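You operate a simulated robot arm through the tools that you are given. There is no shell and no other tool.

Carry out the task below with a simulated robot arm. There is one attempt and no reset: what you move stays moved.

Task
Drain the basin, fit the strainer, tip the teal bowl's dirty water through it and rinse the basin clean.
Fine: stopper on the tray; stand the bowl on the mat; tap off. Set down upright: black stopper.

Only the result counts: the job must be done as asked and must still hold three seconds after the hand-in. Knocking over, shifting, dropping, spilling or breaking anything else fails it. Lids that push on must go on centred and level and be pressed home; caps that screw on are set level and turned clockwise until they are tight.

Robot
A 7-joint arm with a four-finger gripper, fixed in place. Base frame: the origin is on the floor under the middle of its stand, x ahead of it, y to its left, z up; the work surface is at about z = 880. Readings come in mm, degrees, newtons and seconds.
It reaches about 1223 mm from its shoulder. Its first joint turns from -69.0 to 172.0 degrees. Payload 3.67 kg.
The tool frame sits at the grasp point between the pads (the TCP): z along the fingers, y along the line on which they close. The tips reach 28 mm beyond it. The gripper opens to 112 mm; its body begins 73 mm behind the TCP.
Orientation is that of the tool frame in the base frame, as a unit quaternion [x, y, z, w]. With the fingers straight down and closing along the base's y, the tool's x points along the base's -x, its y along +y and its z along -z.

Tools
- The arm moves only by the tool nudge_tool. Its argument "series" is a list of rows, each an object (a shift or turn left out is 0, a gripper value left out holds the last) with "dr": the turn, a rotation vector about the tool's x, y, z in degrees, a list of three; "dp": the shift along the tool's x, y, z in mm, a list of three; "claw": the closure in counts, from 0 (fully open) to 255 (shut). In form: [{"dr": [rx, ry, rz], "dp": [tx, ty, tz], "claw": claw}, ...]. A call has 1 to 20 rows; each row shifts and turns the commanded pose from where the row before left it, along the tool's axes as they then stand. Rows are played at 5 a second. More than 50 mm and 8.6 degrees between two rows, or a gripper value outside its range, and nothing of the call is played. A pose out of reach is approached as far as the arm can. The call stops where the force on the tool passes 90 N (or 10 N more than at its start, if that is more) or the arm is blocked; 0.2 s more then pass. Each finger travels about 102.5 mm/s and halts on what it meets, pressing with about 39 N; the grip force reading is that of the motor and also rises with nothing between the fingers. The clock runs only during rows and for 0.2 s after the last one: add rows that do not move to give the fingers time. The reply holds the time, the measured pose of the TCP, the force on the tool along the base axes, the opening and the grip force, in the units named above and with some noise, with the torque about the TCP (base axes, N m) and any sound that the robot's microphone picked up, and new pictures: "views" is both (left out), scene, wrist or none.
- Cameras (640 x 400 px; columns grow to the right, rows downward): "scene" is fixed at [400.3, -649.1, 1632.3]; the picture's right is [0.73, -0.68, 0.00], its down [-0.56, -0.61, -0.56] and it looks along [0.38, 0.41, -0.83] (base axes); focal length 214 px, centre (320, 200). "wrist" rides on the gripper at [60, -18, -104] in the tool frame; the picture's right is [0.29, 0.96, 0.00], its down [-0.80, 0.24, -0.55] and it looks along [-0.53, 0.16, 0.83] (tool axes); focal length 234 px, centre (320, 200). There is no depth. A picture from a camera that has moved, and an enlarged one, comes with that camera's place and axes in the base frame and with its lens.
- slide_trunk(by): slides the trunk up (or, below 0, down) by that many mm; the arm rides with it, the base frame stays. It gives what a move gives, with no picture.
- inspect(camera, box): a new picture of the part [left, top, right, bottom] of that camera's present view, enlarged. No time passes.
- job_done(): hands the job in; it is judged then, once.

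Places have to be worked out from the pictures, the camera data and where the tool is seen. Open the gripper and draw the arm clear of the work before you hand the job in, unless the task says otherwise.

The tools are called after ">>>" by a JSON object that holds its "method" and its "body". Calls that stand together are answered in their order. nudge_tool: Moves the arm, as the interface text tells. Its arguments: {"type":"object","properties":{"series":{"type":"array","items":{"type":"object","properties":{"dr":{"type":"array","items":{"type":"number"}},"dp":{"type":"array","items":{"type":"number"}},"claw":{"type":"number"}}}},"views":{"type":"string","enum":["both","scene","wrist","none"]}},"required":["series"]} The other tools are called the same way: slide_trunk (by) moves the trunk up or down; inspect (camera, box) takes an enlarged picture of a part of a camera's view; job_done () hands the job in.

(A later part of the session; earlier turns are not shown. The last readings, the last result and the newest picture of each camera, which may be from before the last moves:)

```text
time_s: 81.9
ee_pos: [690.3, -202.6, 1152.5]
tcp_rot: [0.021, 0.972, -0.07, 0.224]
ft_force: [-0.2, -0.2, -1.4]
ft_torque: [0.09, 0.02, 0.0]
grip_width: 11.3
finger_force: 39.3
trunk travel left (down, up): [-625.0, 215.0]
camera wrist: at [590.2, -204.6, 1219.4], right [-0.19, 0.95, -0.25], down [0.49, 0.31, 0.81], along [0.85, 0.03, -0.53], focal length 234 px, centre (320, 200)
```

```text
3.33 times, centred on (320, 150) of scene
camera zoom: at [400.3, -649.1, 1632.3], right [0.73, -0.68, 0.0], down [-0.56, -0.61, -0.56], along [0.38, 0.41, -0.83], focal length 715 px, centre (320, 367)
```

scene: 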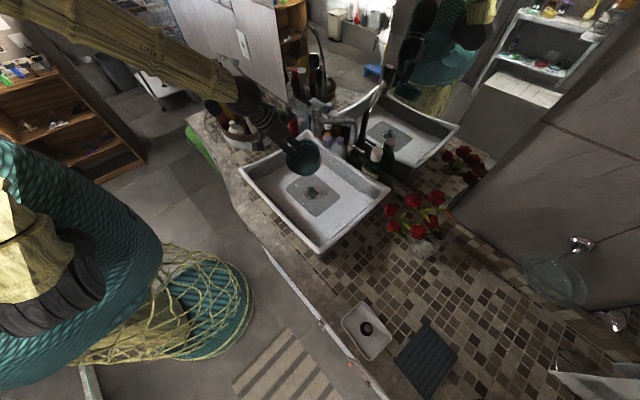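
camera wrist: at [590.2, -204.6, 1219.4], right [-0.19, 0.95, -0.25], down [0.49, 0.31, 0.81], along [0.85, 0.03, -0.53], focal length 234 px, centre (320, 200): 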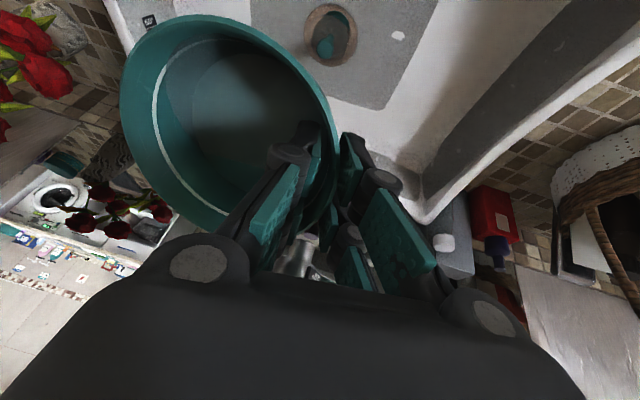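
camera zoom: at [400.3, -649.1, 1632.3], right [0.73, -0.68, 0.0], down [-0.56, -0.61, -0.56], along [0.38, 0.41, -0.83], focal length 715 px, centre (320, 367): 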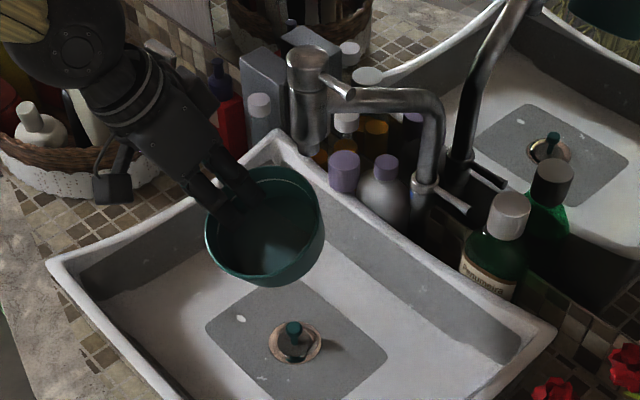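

The pose is now exact and there is still water in the bowl. I lower it a bit, move closer to the drain and continue tipping.

>>> {"method": "nudge_tool", "body": {"series": [{"dp": [-5.4, -0.3, 23.6], "claw": 255}, {"dp": [-5.4, -0.3, 23.6]}, {"dr": [0, -4.94, 0.78]}, {"dr": [0, -4.94, 0.78]}, {"dr": [0, -4.94, 0.78]}, {"dr": [0, -4.94, 0.78]}, {"dr": [0, -4.94, 0.78]}, {"dr": [0, -4.94, 0.78]}, {}], "views": "both"}}

>>> {"method": "inspect", "body": {"camera": "scene", "box": [240, 90, 400, 210]}}

```text
time_s: 83.9
ee_pos: [720.5, -208.9, 1114.3]
tcp_rot: [0.037, 0.88, -0.07, 0.469]
ft_force: [-0.9, -0.2, -0.1]
ft_torque: [-0.03, 0.02, -0.01]
grip_width: 11.2
finger_force: 39.6
trunk travel left (down, up): [-625.0, 215.0]
camera wrist: at [599.1, -209.3, 1123.3], right [-0.04, 0.95, -0.32], down [0.02, 0.32, 0.95], along [1.0, 0.03, -0.03], focal length 234 px, centre (320, 200)
```

scene: 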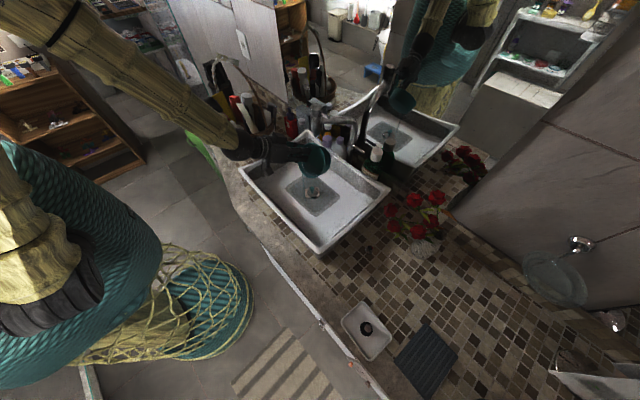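
wrist: 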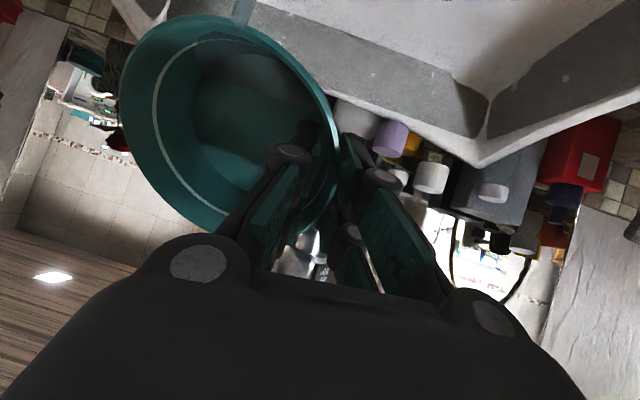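

```text
3.33 times, centred on (320, 150) of scene
camera zoom: at [400.3, -649.1, 1632.3], right [0.73, -0.68, 0.0], down [-0.56, -0.61, -0.56], along [0.38, 0.41, -0.83], focal length 715 px, centre (320, 367)
```

zoom: 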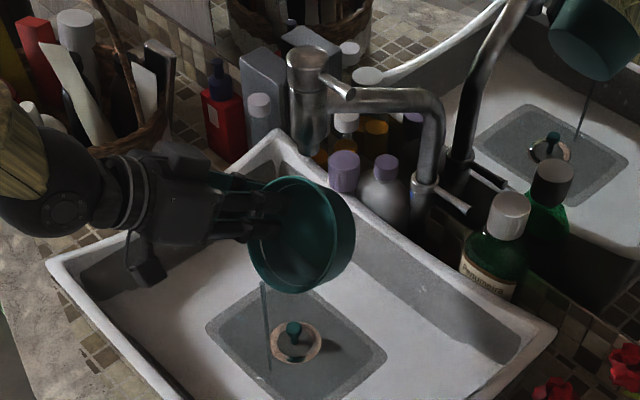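

The stream falls right beside the drain. I shift slightly away from the tap head and keep tipping past horizontal.

>>> {"method": "nudge_tool", "body": {"series": [{"dp": [8.4, -11.8, -10.7], "claw": 255}, {"dr": [0, -4.94, 0.78]}, {"dr": [0, -4.94, 0.78]}, {"dr": [0, -4.94, 0.78]}, {"dr": [0, -4.94, 0.78]}, {"dr": [0, -4.94, 0.78]}, {"dr": [0, -4.94, 0.78]}, {}], "views": "both"}}

>>> {"method": "inspect", "body": {"camera": "scene", "box": [240, 90, 400, 210]}}

```text
time_s: 85.7
ee_pos: [705.6, -217.7, 1114.1]
tcp_rot: [0.053, 0.728, -0.057, 0.681]
ft_force: [0.4, -0.5, -0.6]
ft_torque: [0.03, 0.02, 0.03]
grip_width: 11.5
finger_force: 38.6
trunk travel left (down, up): [-625.0, 215.0]
camera wrist: at [595.8, -219.4, 1062.1], right [0.13, 0.95, -0.3], down [-0.46, 0.32, 0.83], along [0.88, 0.03, 0.47], focal length 234 px, centre (320, 200)
```

scene: 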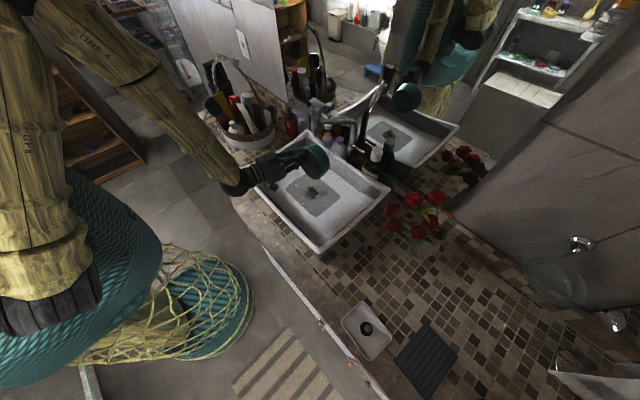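
wrist: 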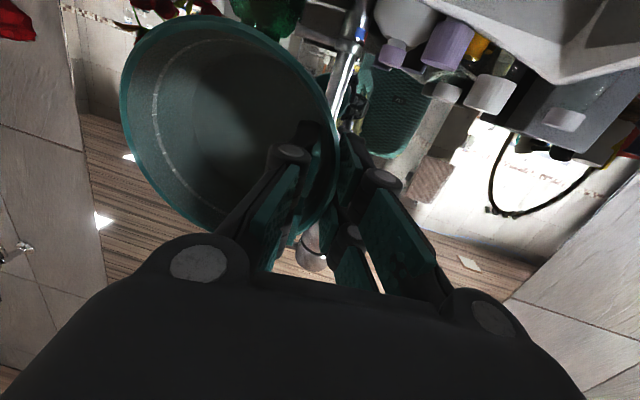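

```text
3.33 times, centred on (320, 150) of scene
camera zoom: at [400.3, -649.1, 1632.3], right [0.73, -0.68, 0.0], down [-0.56, -0.61, -0.56], along [0.38, 0.41, -0.83], focal length 715 px, centre (320, 367)
```

zoom: 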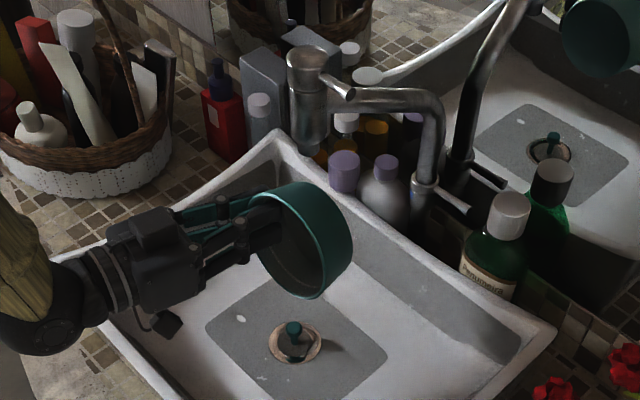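

The bowl looks empty at about 86°. I tip a bit further to drain the last drops, pause, then inspect the inside.

>>> {"method": "nudge_tool", "body": {"series": [{"dr": [0, -4.94, 0.78], "claw": 255}, {"dr": [0, -4.94, 0.78]}, {"dr": [0, -3.9, 0.6]}, {}, {}, {}, {}], "views": "both"}}

>>> {"method": "inspect", "body": {"camera": "wrist", "box": [110, 10, 350, 240]}}

>>> {"method": "inspect", "body": {"camera": "scene", "box": [240, 120, 400, 240]}}

```text
time_s: 87.3
ee_pos: [707.5, -217.2, 1114.7]
tcp_rot: [0.06, 0.641, -0.051, 0.763]
ft_force: [0.4, 0.1, -0.2]
ft_torque: [0.05, 0.05, 0.02]
grip_width: 10.9
finger_force: 38.9
trunk travel left (down, up): [-625.0, 215.0]
camera wrist: at [612.9, -219.1, 1037.0], right [0.2, 0.95, -0.26], down [-0.64, 0.33, 0.7], along [0.74, 0.03, 0.67], focal length 234 px, centre (320, 200)
```

scene: 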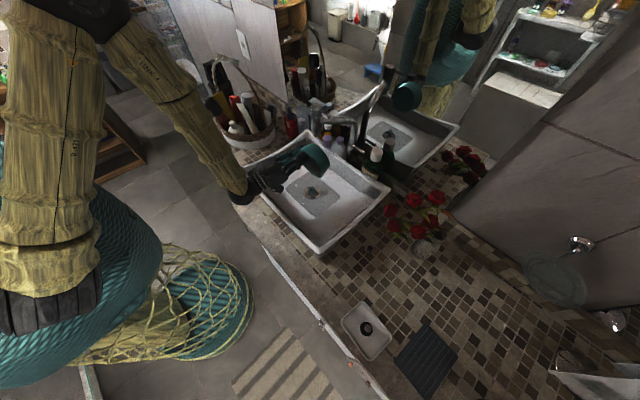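
wrist: 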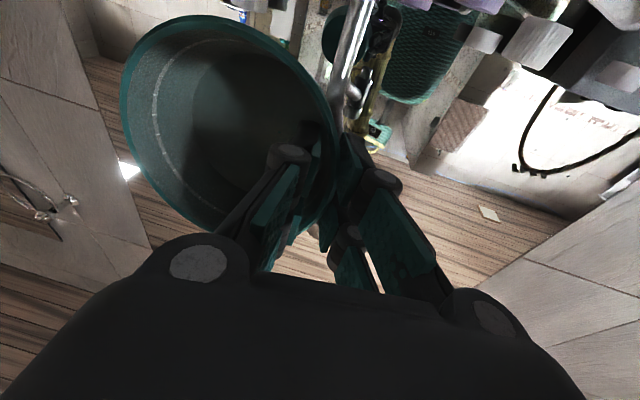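

```text
1.74 times, centred on (230, 125) of wrist
camera zoom: at [612.9, -219.1, 1037.0], right [0.2, 0.95, -0.26], down [-0.64, 0.33, 0.7], along [0.74, 0.03, 0.67], focal length 407 px, centre (476, 330)
```

zoom: 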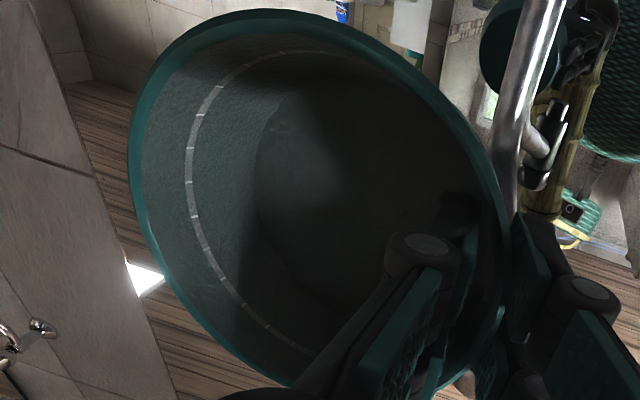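

```text
3.33 times, centred on (320, 180) of scene
camera zoom: at [400.3, -649.1, 1632.3], right [0.73, -0.68, 0.0], down [-0.56, -0.61, -0.56], along [0.38, 0.41, -0.83], focal length 715 px, centre (320, 267)
```

zoom: 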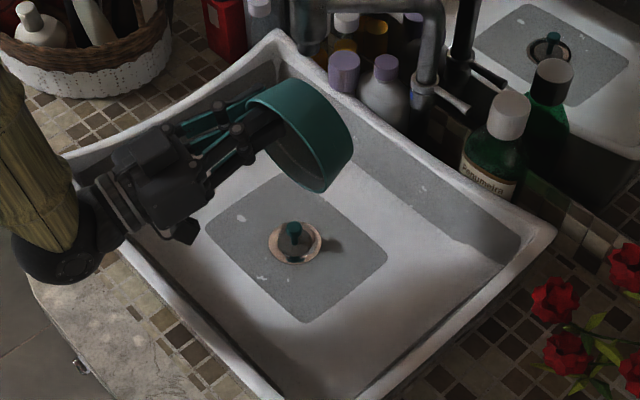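

The bowl is empty. I tilt it back upright, stepping away from the tap as the hand comes up.

>>> {"method": "nudge_tool", "body": {"series": [{"dr": [0, 4.94, -0.78], "claw": 255}, {"dr": [0, 6.9, -1.09]}, {"dr": [0, 6.9, -1.09]}, {"dr": [0, 6.9, -1.09]}, {"dr": [0, 6.9, -1.09]}, {"dr": [0, 6.9, -1.09]}, {"dr": [0, 6.9, -1.09]}, {"dr": [0, 6.9, -1.09]}, {"dr": [0, 6.9, -1.09]}, {}], "views": "none"}}

```text
time_s: 89.5
ee_pos: [705.4, -219.1, 1114.3]
tcp_rot: [0.026, 0.939, -0.075, 0.334]
ft_force: [-0.1, -0.4, -1.1]
ft_torque: [0.02, 0.01, 0.0]
grip_width: 11.1
finger_force: 39.1
trunk travel left (down, up): [-625.0, 215.0]
```

I step back from the tap and finish levelling the bowl.

>>> {"method": "nudge_tool", "body": {"series": [{"dp": [18.6, -18.6, -22], "claw": 255}, {"dp": [18.6, -18.6, -22]}, {"dr": [0, 6.42, -1.02]}, {"dr": [0, 6.42, -1.02]}, {"dr": [0, 6.42, -1.02]}, {"dr": [0, 6.42, -1.02]}, {"dr": [0, 6.42, -1.02]}, {"dr": [0, 6.42, -1.02]}, {}], "views": "both"}}

>>> {"method": "inspect", "body": {"camera": "scene", "box": [240, 120, 400, 240]}}

```text
time_s: 91.5
ee_pos: [645.8, -248.0, 1129.8]
tcp_rot: [0.001, 0.997, -0.079, 0.001]
ft_force: [-1.8, -0.2, -0.9]
ft_torque: [0.02, 0.0, -0.03]
grip_width: 11.3
finger_force: 38.8
trunk travel left (down, up): [-625.0, 215.0]
camera wrist: at [584.7, -248.8, 1234.8], right [-0.29, 0.95, -0.15], down [0.8, 0.32, 0.51], along [0.53, 0.03, -0.85], focal length 234 px, centre (320, 200)
```

scene: 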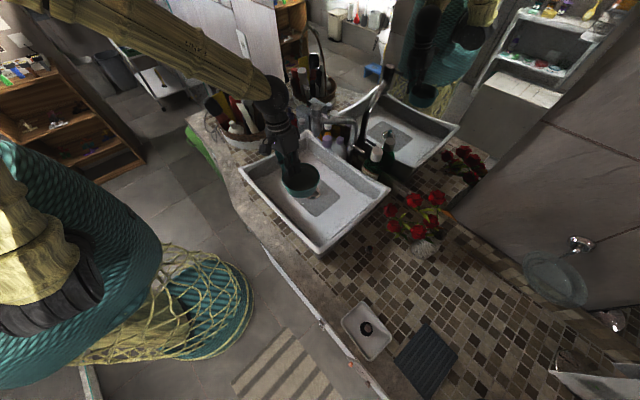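
wrist: 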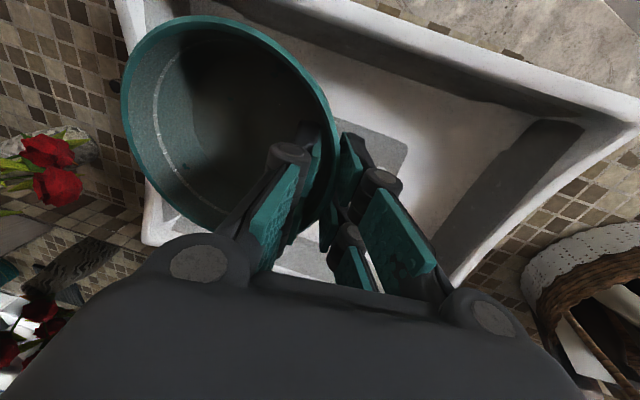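

```text
3.33 times, centred on (320, 180) of scene
camera zoom: at [400.3, -649.1, 1632.3], right [0.73, -0.68, 0.0], down [-0.56, -0.61, -0.56], along [0.38, 0.41, -0.83], focal length 715 px, centre (320, 267)
```

zoom: 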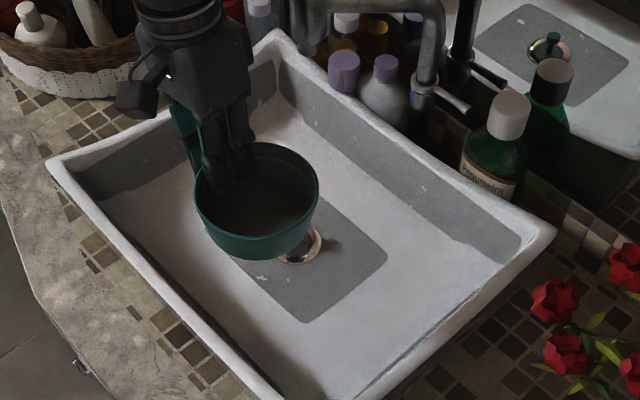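

The bowl is upright and empty. I carry it toward the mat, rising to z ≈ 1300 for the trunk adjustment.

>>> {"method": "nudge_tool", "body": {"series": [{"dp": [4.6, -41.4, -10.7], "claw": 255}, {"dp": [4.6, -41.4, -10.7]}, {"dp": [4.6, -41.4, -10.7]}, {"dp": [4.6, -41.4, -10.7]}, {"dp": [4.6, -41.4, -10.7]}, {"dp": [4.6, -41.4, -10.7]}, {"dp": [4.6, -41.4, -10.7]}, {"dp": [4.6, -41.4, -10.7]}, {"dp": [4.6, -41.4, -10.7]}, {"dp": [4.6, -41.4, -10.7]}, {}], "views": "wrist"}}

>>> {"method": "inspect", "body": {"camera": "scene", "box": [230, 120, 400, 250]}}

```text
time_s: 93.9
ee_pos: [594.6, -638.6, 1302.7]
tcp_rot: [-0.001, 0.997, -0.079, 0.001]
ft_force: [-0.2, 0.2, -0.4]
ft_torque: [-0.03, 0.04, 0.01]
grip_width: 11.1
finger_force: 38.2
trunk travel left (down, up): [-625.0, 215.0]
camera wrist: at [534.7, -639.6, 1407.3], right [-0.29, 0.95, -0.15], down [0.8, 0.32, 0.51], along [0.53, 0.03, -0.85], focal length 234 px, centre (320, 200)
```

wrist: 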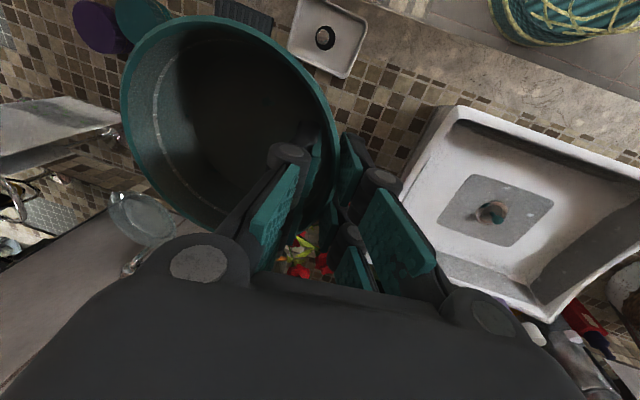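

```text
3.08 times, centred on (315, 185) of scene
camera zoom: at [400.3, -649.1, 1632.3], right [0.73, -0.68, 0.0], down [-0.56, -0.61, -0.56], along [0.38, 0.41, -0.83], focal length 660 px, centre (335, 246)
```

zoom: 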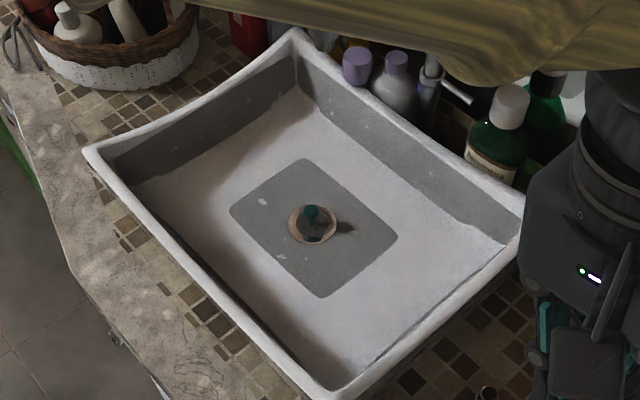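

The basin and strainer look fine. I lower the trunk again for the mat placement.

>>> {"method": "slide_trunk", "body": {"by": -220}}

```text
time_s: 96.2
ee_pos: [594.6, -639.5, 1081.9]
tcp_rot: [0.0, 0.997, -0.079, 0.001]
ft_force: [0.5, 0.3, -0.6]
ft_torque: [0.0, 0.01, -0.02]
grip_width: 11.1
finger_force: 38.9
trunk travel left (down, up): [-405.0, 435.0]
```

Now I move over the mat: TCP at about (600,−824) so the bowl is centred near (600,−877).

>>> {"method": "nudge_tool", "body": {"series": [{"dp": [-1, -35.7, 9.7], "claw": 255}, {"dp": [-1, -35.7, 9.7]}, {"dp": [-1, -35.7, 9.7]}, {"dp": [-1, -35.7, 9.7]}, {"dp": [-1, -35.7, 9.7]}, {}], "views": "both"}}

>>> {"method": "inspect", "body": {"camera": "scene", "box": [330, 280, 490, 400]}}

```text
time_s: 97.6
ee_pos: [597.2, -825.2, 1064.1]
tcp_rot: [0.0, 0.997, -0.079, 0.002]
ft_force: [-0.5, -0.4, -0.2]
ft_torque: [0.03, 0.01, -0.03]
grip_width: 10.9
finger_force: 38.9
trunk travel left (down, up): [-405.0, 435.0]
camera wrist: at [536.1, -826.8, 1167.9], right [-0.29, 0.95, -0.15], down [0.8, 0.32, 0.51], along [0.53, 0.03, -0.85], focal length 234 px, centre (320, 200)
```

scene: 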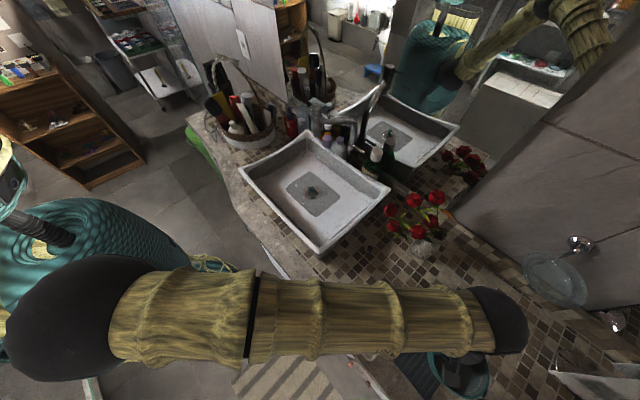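
wrist: 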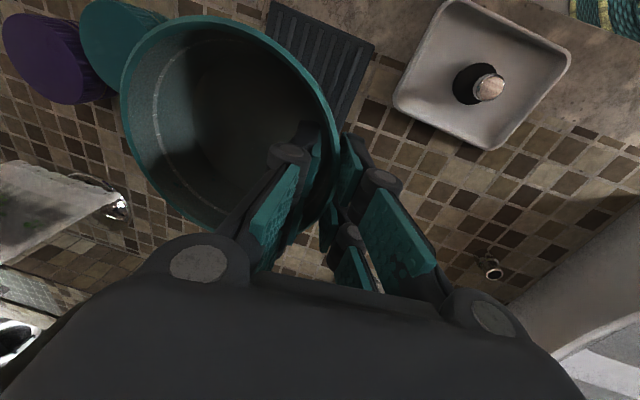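

```text
3.33 times, centred on (410, 340) of scene
camera zoom: at [400.3, -649.1, 1632.3], right [0.73, -0.68, 0.0], down [-0.56, -0.61, -0.56], along [0.38, 0.41, -0.83], focal length 715 px, centre (20, -267)
```

zoom: 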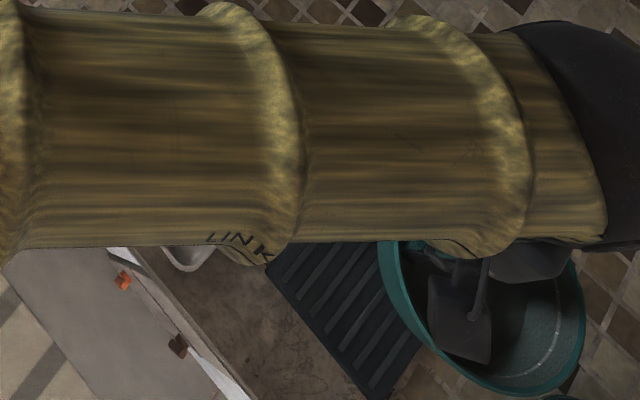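

Bowl centre is at the TCP plus about (0,−55), which lands at about (597,−880), the middle of the mat. I descend to just above contact.

>>> {"method": "nudge_tool", "body": {"series": [{"dp": [0, 4.5, 28.2], "claw": 255}, {"dp": [0, 4.5, 28.2]}, {"dp": [0, 4.5, 28.2]}, {"dp": [0, 3.5, 22.2]}, {}], "views": "both"}}

>>> {"method": "inspect", "body": {"camera": "scene", "box": [330, 280, 490, 400]}}

```text
time_s: 98.8
ee_pos: [600.0, -825.7, 951.9]
tcp_rot: [0.0, 0.997, -0.079, 0.002]
ft_force: [0.2, -0.4, -0.6]
ft_torque: [-0.02, -0.03, 0.0]
grip_width: 10.8
finger_force: 38.8
trunk travel left (down, up): [-405.0, 435.0]
camera wrist: at [539.3, -826.8, 1057.5], right [-0.29, 0.95, -0.15], down [0.8, 0.32, 0.51], along [0.53, 0.03, -0.85], focal length 234 px, centre (320, 200)
```

scene: 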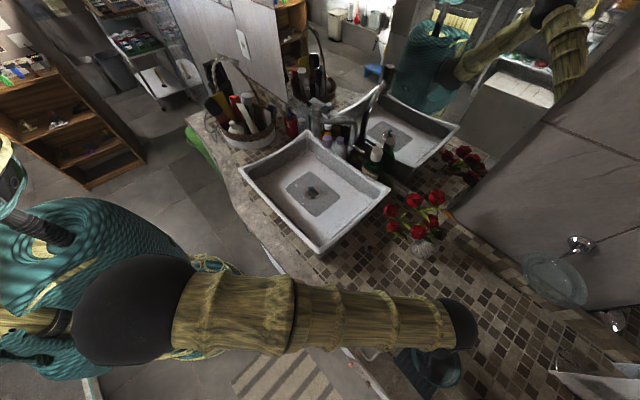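
wrist: 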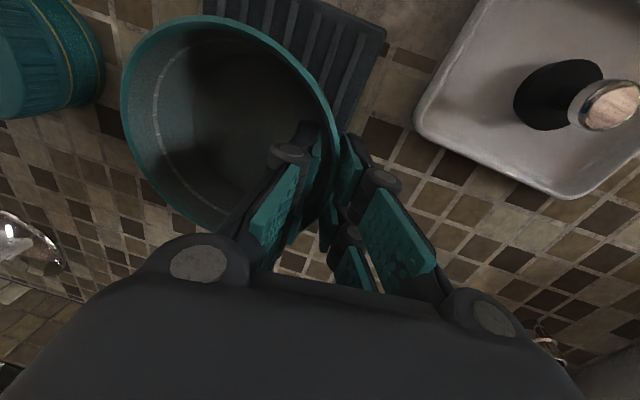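

```text
3.33 times, centred on (410, 340) of scene
camera zoom: at [400.3, -649.1, 1632.3], right [0.73, -0.68, 0.0], down [-0.56, -0.61, -0.56], along [0.38, 0.41, -0.83], focal length 715 px, centre (20, -267)
```

zoom: 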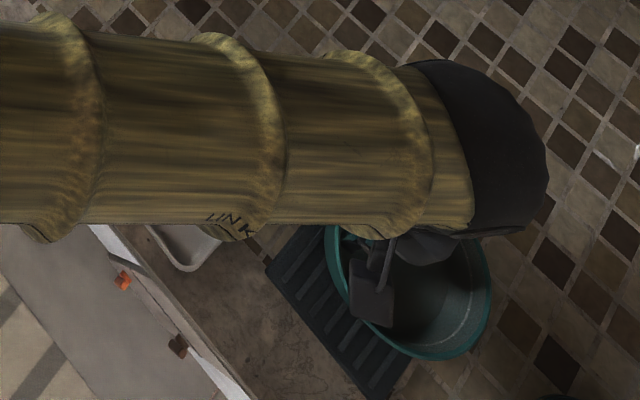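

The projection confirms the bowl base will land at the centre of the mat. I lower the last 20 mm in small steps.

>>> {"method": "nudge_tool", "body": {"series": [{"dp": [0, 0.7, 4.4], "claw": 255}, {"dp": [0, 0.7, 4.4]}, {"dp": [0, 0.5, 3]}, {}], "views": "none"}}

```text
time_s: 99.8
ee_pos: [602.0, -824.1, 941.0]
tcp_rot: [0.0, 0.997, -0.078, 0.002]
ft_force: [-0.2, -0.7, 0.0]
ft_torque: [0.06, -0.03, 0.0]
grip_width: 11.1
finger_force: 39.5
trunk travel left (down, up): [-405.0, 435.0]
```

No contact yet at z = 941. Continuing.

>>> {"method": "nudge_tool", "body": {"series": [{"dp": [0, 0.5, 3], "claw": 255}, {"dp": [0, 0.5, 3]}, {}], "views": "none"}}

```text
time_s: 100.6
ee_pos: [599.6, -823.4, 935.1]
tcp_rot: [0.001, 0.997, -0.079, 0.001]
ft_force: [1.4, -1.7, 7.8]
ft_torque: [-0.48, -0.42, -0.04]
grip_width: 11.1
finger_force: 38.6
trunk travel left (down, up): [-405.0, 435.0]
```

Contact at about 8 N, so the bowl is on the mat. I open the fingers slowly.

>>> {"method": "nudge_tool", "body": {"series": [{"claw": 235}, {"claw": 220}, {"claw": 205}, {"claw": 190}, {"claw": 180}, {}], "views": "wrist"}}

>>> {"method": "inspect", "body": {"camera": "wrist", "box": [100, 0, 400, 240]}}

```text
time_s: 102.0
ee_pos: [600.7, -824.1, 934.2]
tcp_rot: [0.0, 0.997, -0.078, 0.002]
ft_force: [-0.1, -0.2, -0.4]
ft_torque: [0.01, 0.0, 0.0]
grip_width: 33.1
finger_force: 0.2
trunk travel left (down, up): [-405.0, 435.0]
camera wrist: at [539.5, -825.1, 1040.2], right [-0.29, 0.95, -0.15], down [0.8, 0.32, 0.51], along [0.53, 0.03, -0.85], focal length 234 px, centre (320, 200)
```

wrist: 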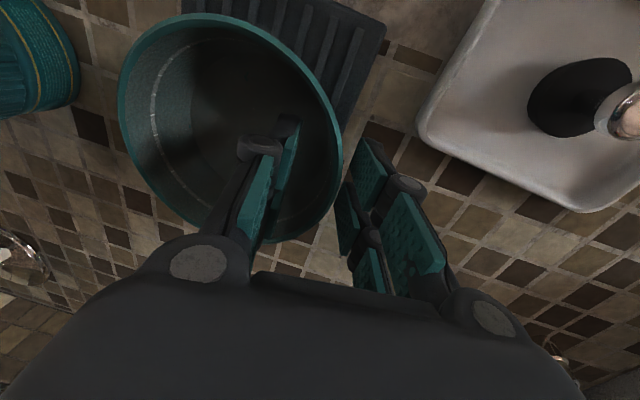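

```text
1.67 times, centred on (250, 120) of wrist
camera zoom: at [539.5, -825.1, 1040.2], right [-0.29, 0.95, -0.15], down [0.8, 0.32, 0.51], along [0.53, 0.03, -0.85], focal length 390 px, centre (437, 333)
```

zoom: 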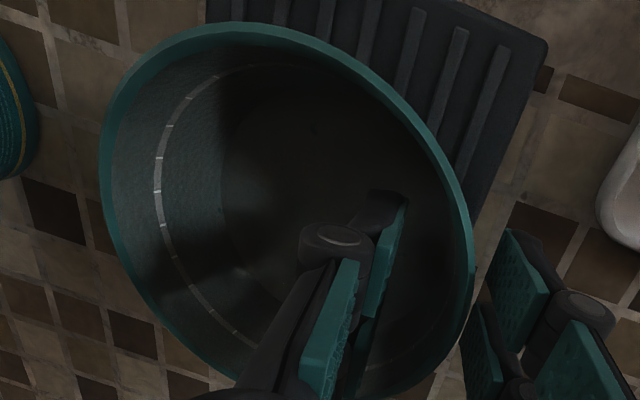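

Released. I lift straight up out of the bowl and check how it stands.

>>> {"method": "nudge_tool", "body": {"series": [{"dp": [0, -1.6, -9.9], "claw": 180}, {"dp": [0, -3.1, -19.8]}, {"dp": [0, -4.7, -29.6]}, {"dp": [0, -6.3, -39.5]}, {"dp": [0, -6.3, -39.5]}, {"dp": [0, -6.3, -39.5]}, {}], "views": "both"}}

>>> {"method": "inspect", "body": {"camera": "wrist", "box": [150, 0, 410, 160]}}

>>> {"method": "inspect", "body": {"camera": "scene", "box": [330, 280, 490, 400]}}

```text
time_s: 103.6
ee_pos: [600.6, -824.8, 1115.8]
tcp_rot: [0.0, 0.997, -0.078, 0.001]
ft_force: [0.2, -0.4, 0.0]
ft_torque: [-0.01, 0.05, 0.0]
grip_width: 32.7
finger_force: 0.0
trunk travel left (down, up): [-405.0, 435.0]
camera wrist: at [540.9, -826.1, 1221.2], right [-0.29, 0.95, -0.15], down [0.8, 0.32, 0.51], along [0.53, 0.03, -0.85], focal length 234 px, centre (320, 200)
```

scene: 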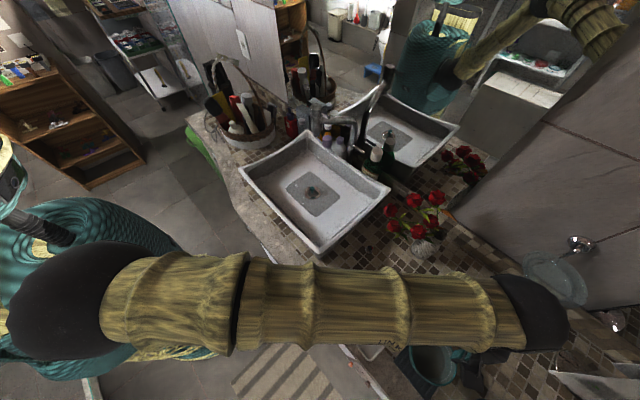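
wrist: 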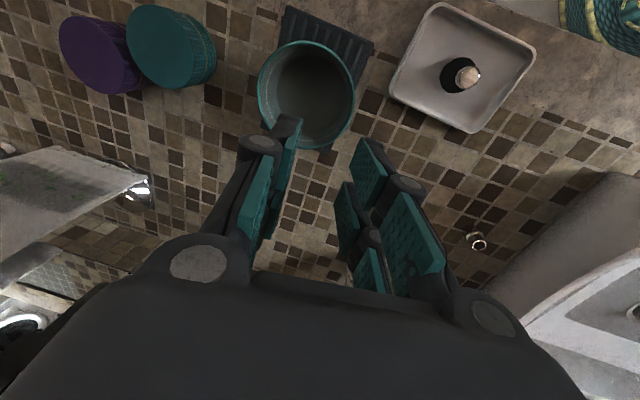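

```text
2.46 times, centred on (280, 80) of wrist
camera zoom: at [540.9, -826.1, 1221.2], right [-0.29, 0.95, -0.15], down [0.8, 0.32, 0.51], along [0.53, 0.03, -0.85], focal length 576 px, centre (418, 495)
```

zoom: 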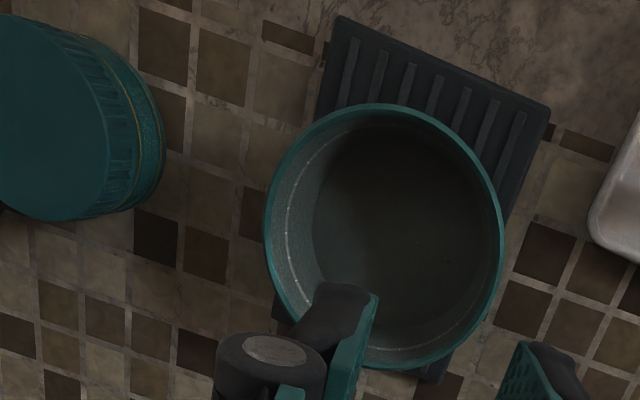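

```text
3.33 times, centred on (410, 340) of scene
camera zoom: at [400.3, -649.1, 1632.3], right [0.73, -0.68, 0.0], down [-0.56, -0.61, -0.56], along [0.38, 0.41, -0.83], focal length 715 px, centre (20, -267)
```

zoom: 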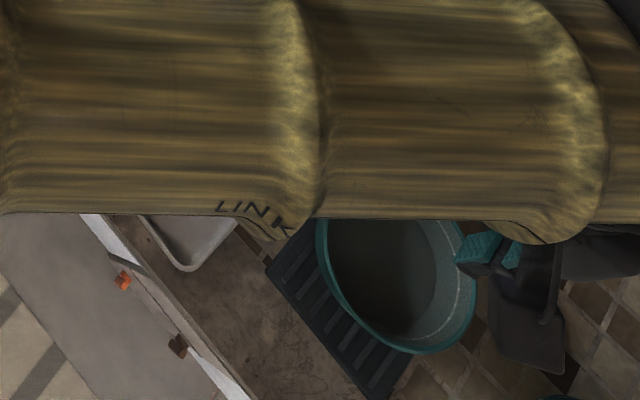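

The bowl stands on the mat. I raise the trunk back and head to the basin to study the tap.

>>> {"method": "slide_trunk", "body": {"by": 220}}

>>> {"method": "nudge_tool", "body": {"series": [{"dp": [0, 45, 0], "claw": 150}, {"dp": [0, 45, 0]}, {"dp": [0, 45, 0]}, {"dp": [0, 45, 0]}, {"dp": [0, 45, 0]}, {"dp": [0, 45, 0]}, {"dp": [0, 45, 0]}, {"dp": [0, 45, 0]}, {"dp": [0, 45, 0]}, {"dp": [0, 45, 0]}, {"dr": [4.5, 0, 0]}, {"dr": [4.5, 0, 0]}, {}], "views": "both"}}

```text
time_s: 105.9
ee_pos: [601.5, -824.0, 1336.0]
tcp_rot: [0.0, 0.997, -0.079, 0.0]
ft_force: [0.5, 0.0, 0.7]
ft_torque: [-0.02, 0.0, 0.02]
grip_width: 32.6
finger_force: 0.1
trunk travel left (down, up): [-625.0, 215.0]
```

```text
time_s: 108.7
ee_pos: [600.5, -382.3, 1265.9]
tcp_rot: [0.001, 0.988, -0.156, 0.002]
ft_force: [0.7, -0.2, -0.7]
ft_torque: [0.03, 0.02, 0.0]
grip_width: 46.0
finger_force: 0.1
trunk travel left (down, up): [-625.0, 215.0]
camera wrist: at [539.5, -366.8, 1368.7], right [-0.29, 0.91, -0.3], down [0.8, 0.4, 0.45], along [0.53, -0.11, -0.84], focal length 234 px, centre (320, 200)
```

scene: 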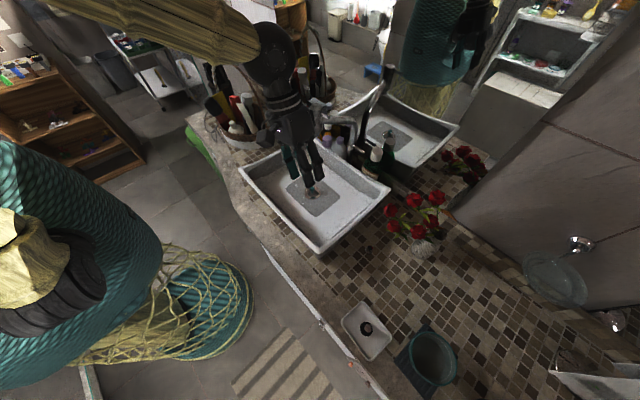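
wrist: 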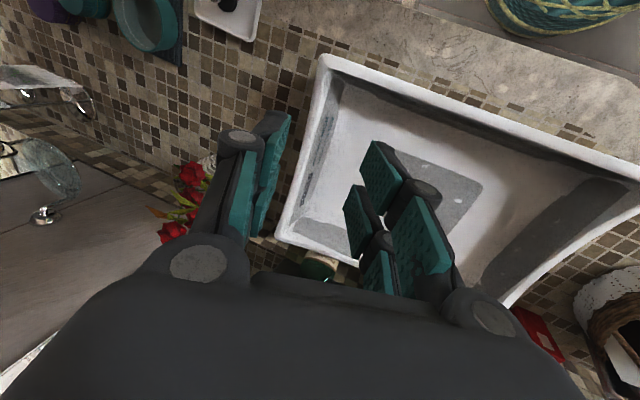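

I rotated the lean the wrong way (it is now 18°), so I undo it and tilt the hand back 30° for a view of the tap. The bowl is visible standing on the mat.

>>> {"method": "nudge_tool", "body": {"series": [{"dr": [-6, 0, 0], "claw": 100}, {"dr": [-6, 0, 0]}, {"dr": [-6, 0, 0]}, {"dr": [0, -7.5, 0]}, {"dr": [0, -7.5, 0]}, {"dr": [0, -7.5, 0]}, {"dr": [0, -7.5, 0]}, {}], "views": "both"}}

>>> {"method": "inspect", "body": {"camera": "scene", "box": [330, 280, 490, 400]}}

>>> {"method": "inspect", "body": {"camera": "wrist", "box": [230, 100, 430, 270]}}

```text
time_s: 110.5
ee_pos: [602.2, -388.5, 1250.9]
tcp_rot: [0.01, 0.967, 0.02, 0.254]
ft_force: [-0.3, 0.1, 0.7]
ft_torque: [-0.01, -0.02, 0.02]
grip_width: 68.1
finger_force: 0.1
trunk travel left (down, up): [-625.0, 215.0]
camera wrist: at [497.3, -407.0, 1312.1], right [-0.24, 0.97, -0.1], down [0.42, 0.2, 0.88], along [0.87, 0.17, -0.46], focal length 234 px, centre (320, 200)
```

scene: 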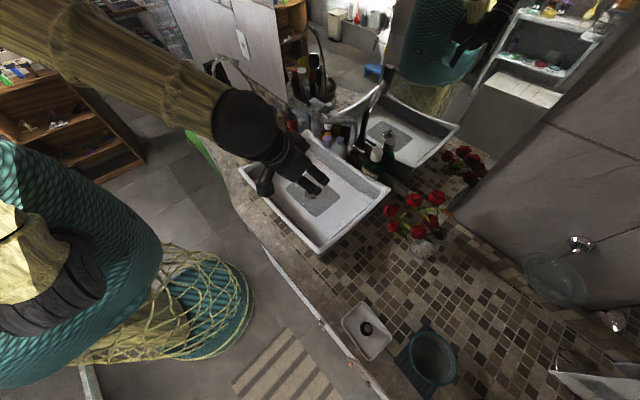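
wrist: 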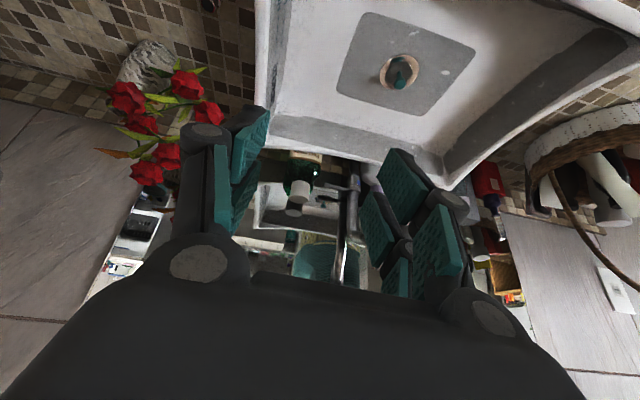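

```text
3.33 times, centred on (410, 340) of scene
camera zoom: at [400.3, -649.1, 1632.3], right [0.73, -0.68, 0.0], down [-0.56, -0.61, -0.56], along [0.38, 0.41, -0.83], focal length 715 px, centre (20, -267)
```

zoom: 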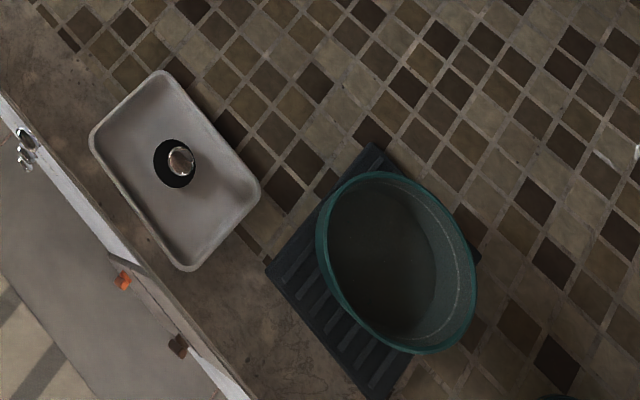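

```text
2.35 times, centred on (330, 185) of wrist
camera zoom: at [497.3, -407.0, 1312.1], right [-0.24, 0.97, -0.1], down [0.42, 0.2, 0.88], along [0.87, 0.17, -0.46], focal length 551 px, centre (296, 235)
```

zoom: 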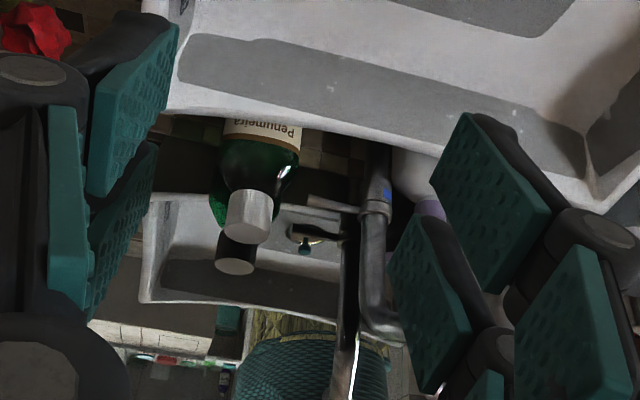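

Bowl, tray and stopper all look right. I move in front of the tap with the gripper wide open for a clear view of its levers.

>>> {"method": "nudge_tool", "body": {"series": [{"dp": [0, 38, 0], "claw": 0}, {"dp": [0, 38, 0]}, {"dp": [0, 38, 0]}, {"dp": [0, 38, 0]}, {}], "views": "wrist"}}

>>> {"method": "inspect", "body": {"camera": "wrist", "box": [230, 120, 410, 280]}}

>>> {"method": "inspect", "body": {"camera": "scene", "box": [300, 90, 380, 160]}}

```text
time_s: 111.7
ee_pos: [655.6, -287.6, 1220.0]
tcp_rot: [0.024, 0.966, 0.043, 0.254]
ft_force: [-0.7, 0.3, -1.0]
ft_torque: [0.01, 0.03, -0.01]
grip_width: 112.0
finger_force: 0.1
out of reach, approached as far as the arm can: row 1, 2, 3, 4
trunk travel left (down, up): [-625.0, 215.0]
camera wrist: at [550.4, -308.6, 1279.7], right [-0.23, 0.97, -0.05], down [0.43, 0.14, 0.89], along [0.87, 0.18, -0.45], focal length 234 px, centre (320, 200)
```

wrist: 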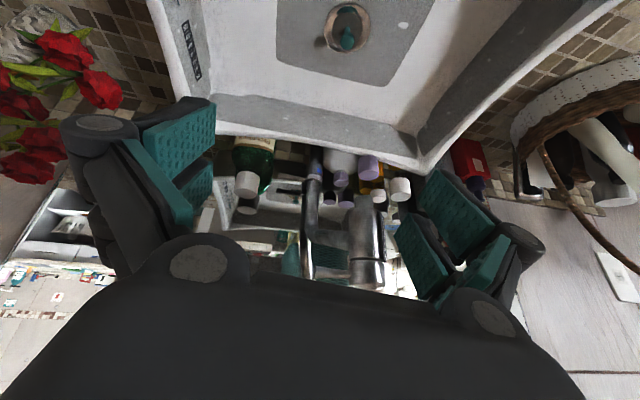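

```text
2.50 times, centred on (320, 200) of wrist
camera zoom: at [550.4, -308.6, 1279.7], right [-0.23, 0.97, -0.05], down [0.43, 0.14, 0.89], along [0.87, 0.18, -0.45], focal length 585 px, centre (320, 200)
```

zoom: 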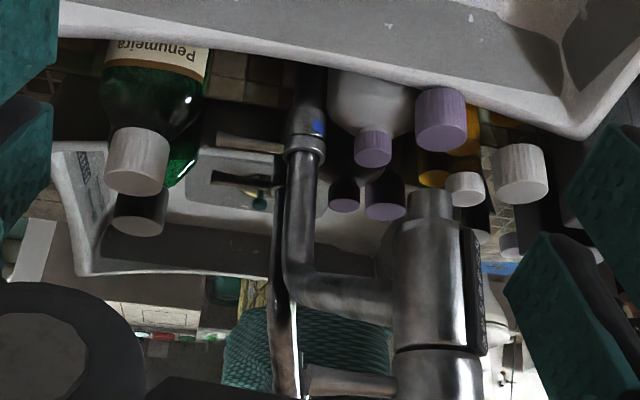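

```text
5.71 times, centred on (340, 125) of scene
camera zoom: at [400.3, -649.1, 1632.3], right [0.73, -0.68, 0.0], down [-0.56, -0.61, -0.56], along [0.38, 0.41, -0.83], focal length 1226 px, centre (206, 629)
```

zoom: 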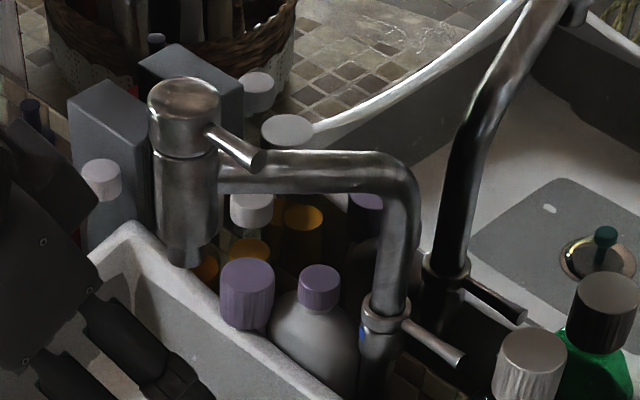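

The post collar lever carries a blue temperature mark, while the lever on top of the spout head, with its tip at about (802,−254,1236), looks like the flow handle. I rise, bring the hand vertical and prepare to straddle that lever from above.

>>> {"method": "nudge_tool", "body": {"series": [{"dp": [-32.6, 4.2, -27.3], "claw": 150}, {"dp": [-32.6, 4.2, -27.3]}, {"dp": [-32.6, 4.2, -27.3]}, {"dr": [1.25, 7.36, -0.7]}, {"dr": [1.25, 7.36, -0.7]}, {"dr": [1.25, 7.36, -0.7]}, {"dr": [1.25, 7.36, -0.7]}, {}], "views": "none"}}

```text
time_s: 113.5
ee_pos: [702.1, -269.6, 1354.5]
tcp_rot: [-0.009, 0.999, -0.043, 0.009]
ft_force: [-0.8, -0.5, 0.3]
ft_torque: [-0.02, 0.0, -0.01]
grip_width: 46.1
finger_force: 0.2
out of reach, approached as far as the arm can: row 1, 2
trunk travel left (down, up): [-625.0, 215.0]
```

Now I yaw the hand so the fingers can straddle the lever, with the closing axis along x.

>>> {"method": "nudge_tool", "body": {"series": [{"dr": [-0.43, -0.28, -8.08]}, {"dr": [-0.43, -0.28, -8.08]}, {"dr": [-0.43, -0.28, -8.08]}, {"dr": [-0.43, -0.28, -8.08]}, {"dr": [-0.43, -0.28, -8.08]}, {"dr": [-0.43, -0.28, -8.08]}, {"dr": [-0.43, -0.28, -8.08]}, {"dr": [-0.43, -0.28, -8.08]}, {"dr": [-0.43, -0.28, -8.08]}, {"dr": [-0.43, -0.28, -8.08]}, {"dr": [-0.43, -0.28, -8.08]}, {}], "views": "both"}}

```text
time_s: 116.1
ee_pos: [705.8, -263.5, 1349.3]
tcp_rot: [0.709, -0.705, 0.001, 0.006]
ft_force: [0.8, 0.5, -0.6]
ft_torque: [-0.02, 0.03, -0.01]
grip_width: 46.3
finger_force: 0.0
trunk travel left (down, up): [-625.0, 215.0]
camera wrist: at [724.3, -322.3, 1454.3], right [-0.96, -0.29, 0.01], down [-0.24, 0.8, 0.55], along [-0.17, 0.52, -0.84], focal length 234 px, centre (320, 200)
```

scene: 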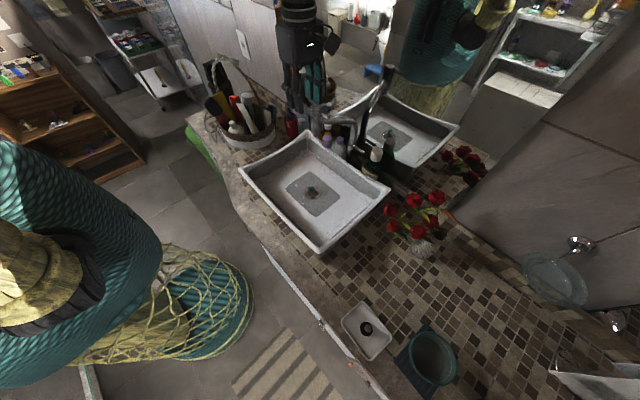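
wrist: 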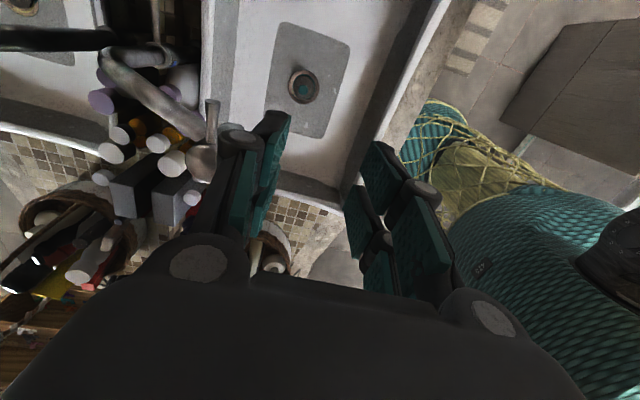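

The pose is reached, and the tap head and its lever are visible beside the left finger. I zoom to measure the lever.

>>> {"method": "inspect", "body": {"camera": "wrist", "box": [90, 20, 290, 200]}}

```text
2.22 times, centred on (190, 110) of wrist
camera zoom: at [724.3, -322.3, 1454.3], right [-0.96, -0.29, 0.01], down [-0.24, 0.8, 0.55], along [-0.17, 0.52, -0.84], focal length 520 px, centre (609, 400)
```

zoom: 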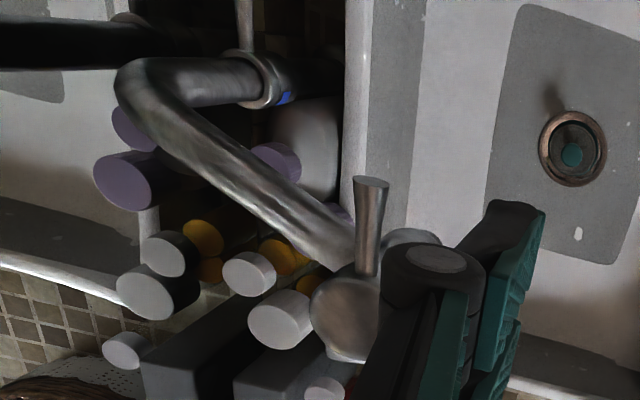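

The lever tip is at about (799,−259,1237), the head axis at (801,−203). I move above the lever and come down partway.

>>> {"method": "nudge_tool", "body": {"series": [{"dp": [1.2, -46.8, 0]}, {"dp": [1.3, -46.7, 0]}, {"dp": [0, 0, 30]}, {"dp": [0, 0, 25]}, {}], "views": "both"}}

>>> {"method": "inspect", "body": {"camera": "wrist", "box": [220, 90, 420, 260]}}

>>> {"method": "inspect", "body": {"camera": "scene", "box": [300, 60, 400, 160]}}

```text
time_s: 117.3
ee_pos: [799.3, -265.6, 1292.4]
tcp_rot: [0.709, -0.706, 0.002, 0.006]
ft_force: [-0.5, -0.1, -0.1]
ft_torque: [-0.01, -0.05, 0.0]
grip_width: 46.3
finger_force: 0.1
trunk travel left (down, up): [-625.0, 215.0]
camera wrist: at [818.0, -324.8, 1397.4], right [-0.96, -0.29, 0.01], down [-0.24, 0.8, 0.55], along [-0.17, 0.52, -0.84], focal length 234 px, centre (320, 200)
```

scene: 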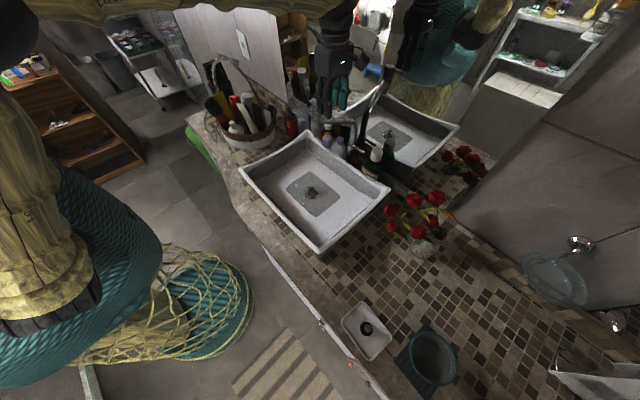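
wrist: 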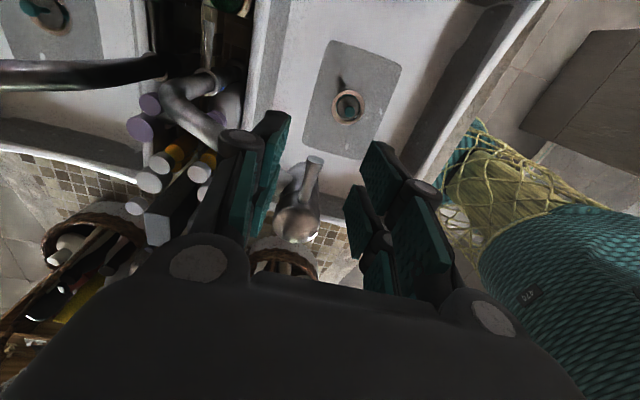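

```text
2.35 times, centred on (320, 175) of wrist
camera zoom: at [818.0, -324.8, 1397.4], right [-0.96, -0.29, 0.01], down [-0.24, 0.8, 0.55], along [-0.17, 0.52, -0.84], focal length 551 px, centre (320, 259)
```

zoom: 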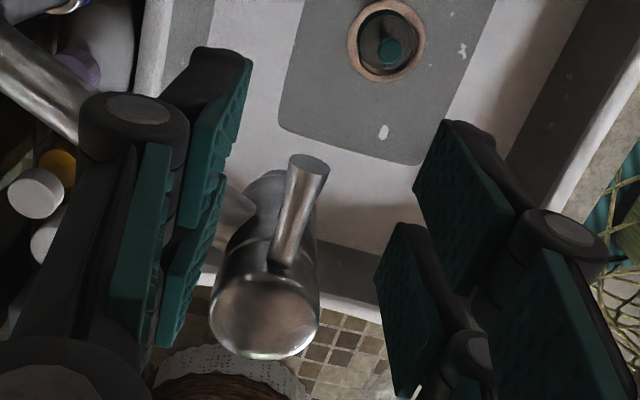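

```text
4.00 times, centred on (350, 110) of scene
camera zoom: at [400.3, -649.1, 1632.3], right [0.73, -0.68, 0.0], down [-0.56, -0.61, -0.56], along [0.38, 0.41, -0.83], focal length 858 px, centre (200, 560)
```

zoom: 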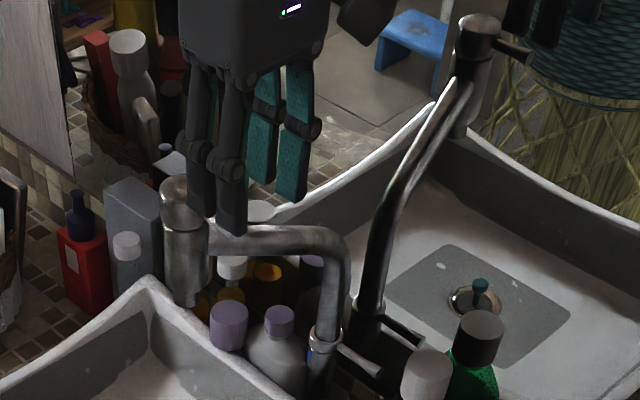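

The lever sits centred between the fingers. I descend so that the fingertips straddle it.

>>> {"method": "nudge_tool", "body": {"series": [{"dp": [0, 0, 20]}, {"dp": [0, 0, 22]}, {}], "views": "wrist"}}

>>> {"method": "inspect", "body": {"camera": "wrist", "box": [220, 90, 420, 260]}}

>>> {"method": "inspect", "body": {"camera": "scene", "box": [300, 60, 400, 160]}}

```text
time_s: 118.1
ee_pos: [798.6, -267.4, 1251.1]
tcp_rot: [0.709, -0.706, 0.001, 0.006]
ft_force: [0.5, 0.0, -0.2]
ft_torque: [0.02, 0.0, 0.0]
grip_width: 46.0
finger_force: 0.0
trunk travel left (down, up): [-625.0, 215.0]
camera wrist: at [816.8, -326.3, 1354.9], right [-0.96, -0.29, 0.01], down [-0.24, 0.8, 0.55], along [-0.17, 0.52, -0.84], focal length 234 px, centre (320, 200)
```

wrist: 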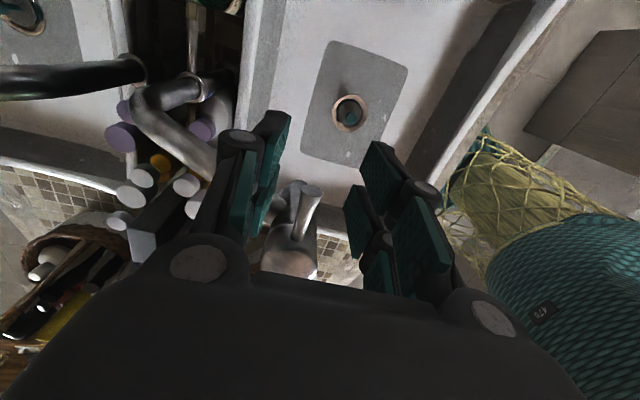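

```text
2.35 times, centred on (320, 175) of wrist
camera zoom: at [816.8, -326.3, 1354.9], right [-0.96, -0.29, 0.01], down [-0.24, 0.8, 0.55], along [-0.17, 0.52, -0.84], focal length 551 px, centre (320, 259)
```

zoom: 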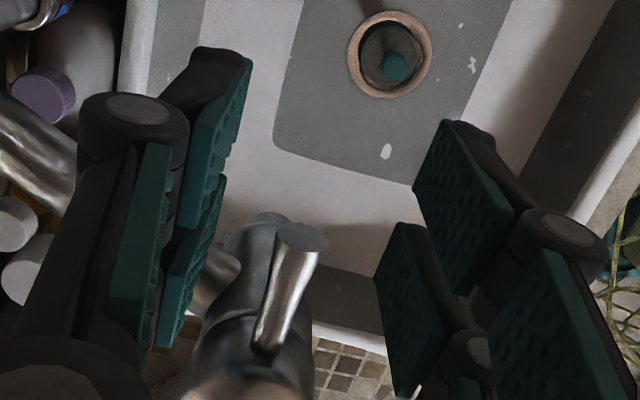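

```text
4.00 times, centred on (350, 110) of scene
camera zoom: at [400.3, -649.1, 1632.3], right [0.73, -0.68, 0.0], down [-0.56, -0.61, -0.56], along [0.38, 0.41, -0.83], focal length 858 px, centre (200, 560)
```

zoom: 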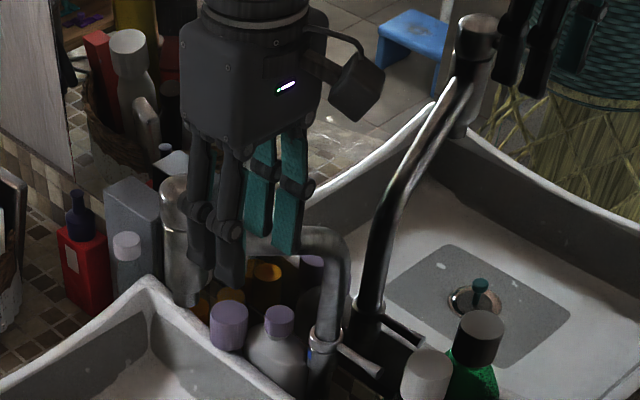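

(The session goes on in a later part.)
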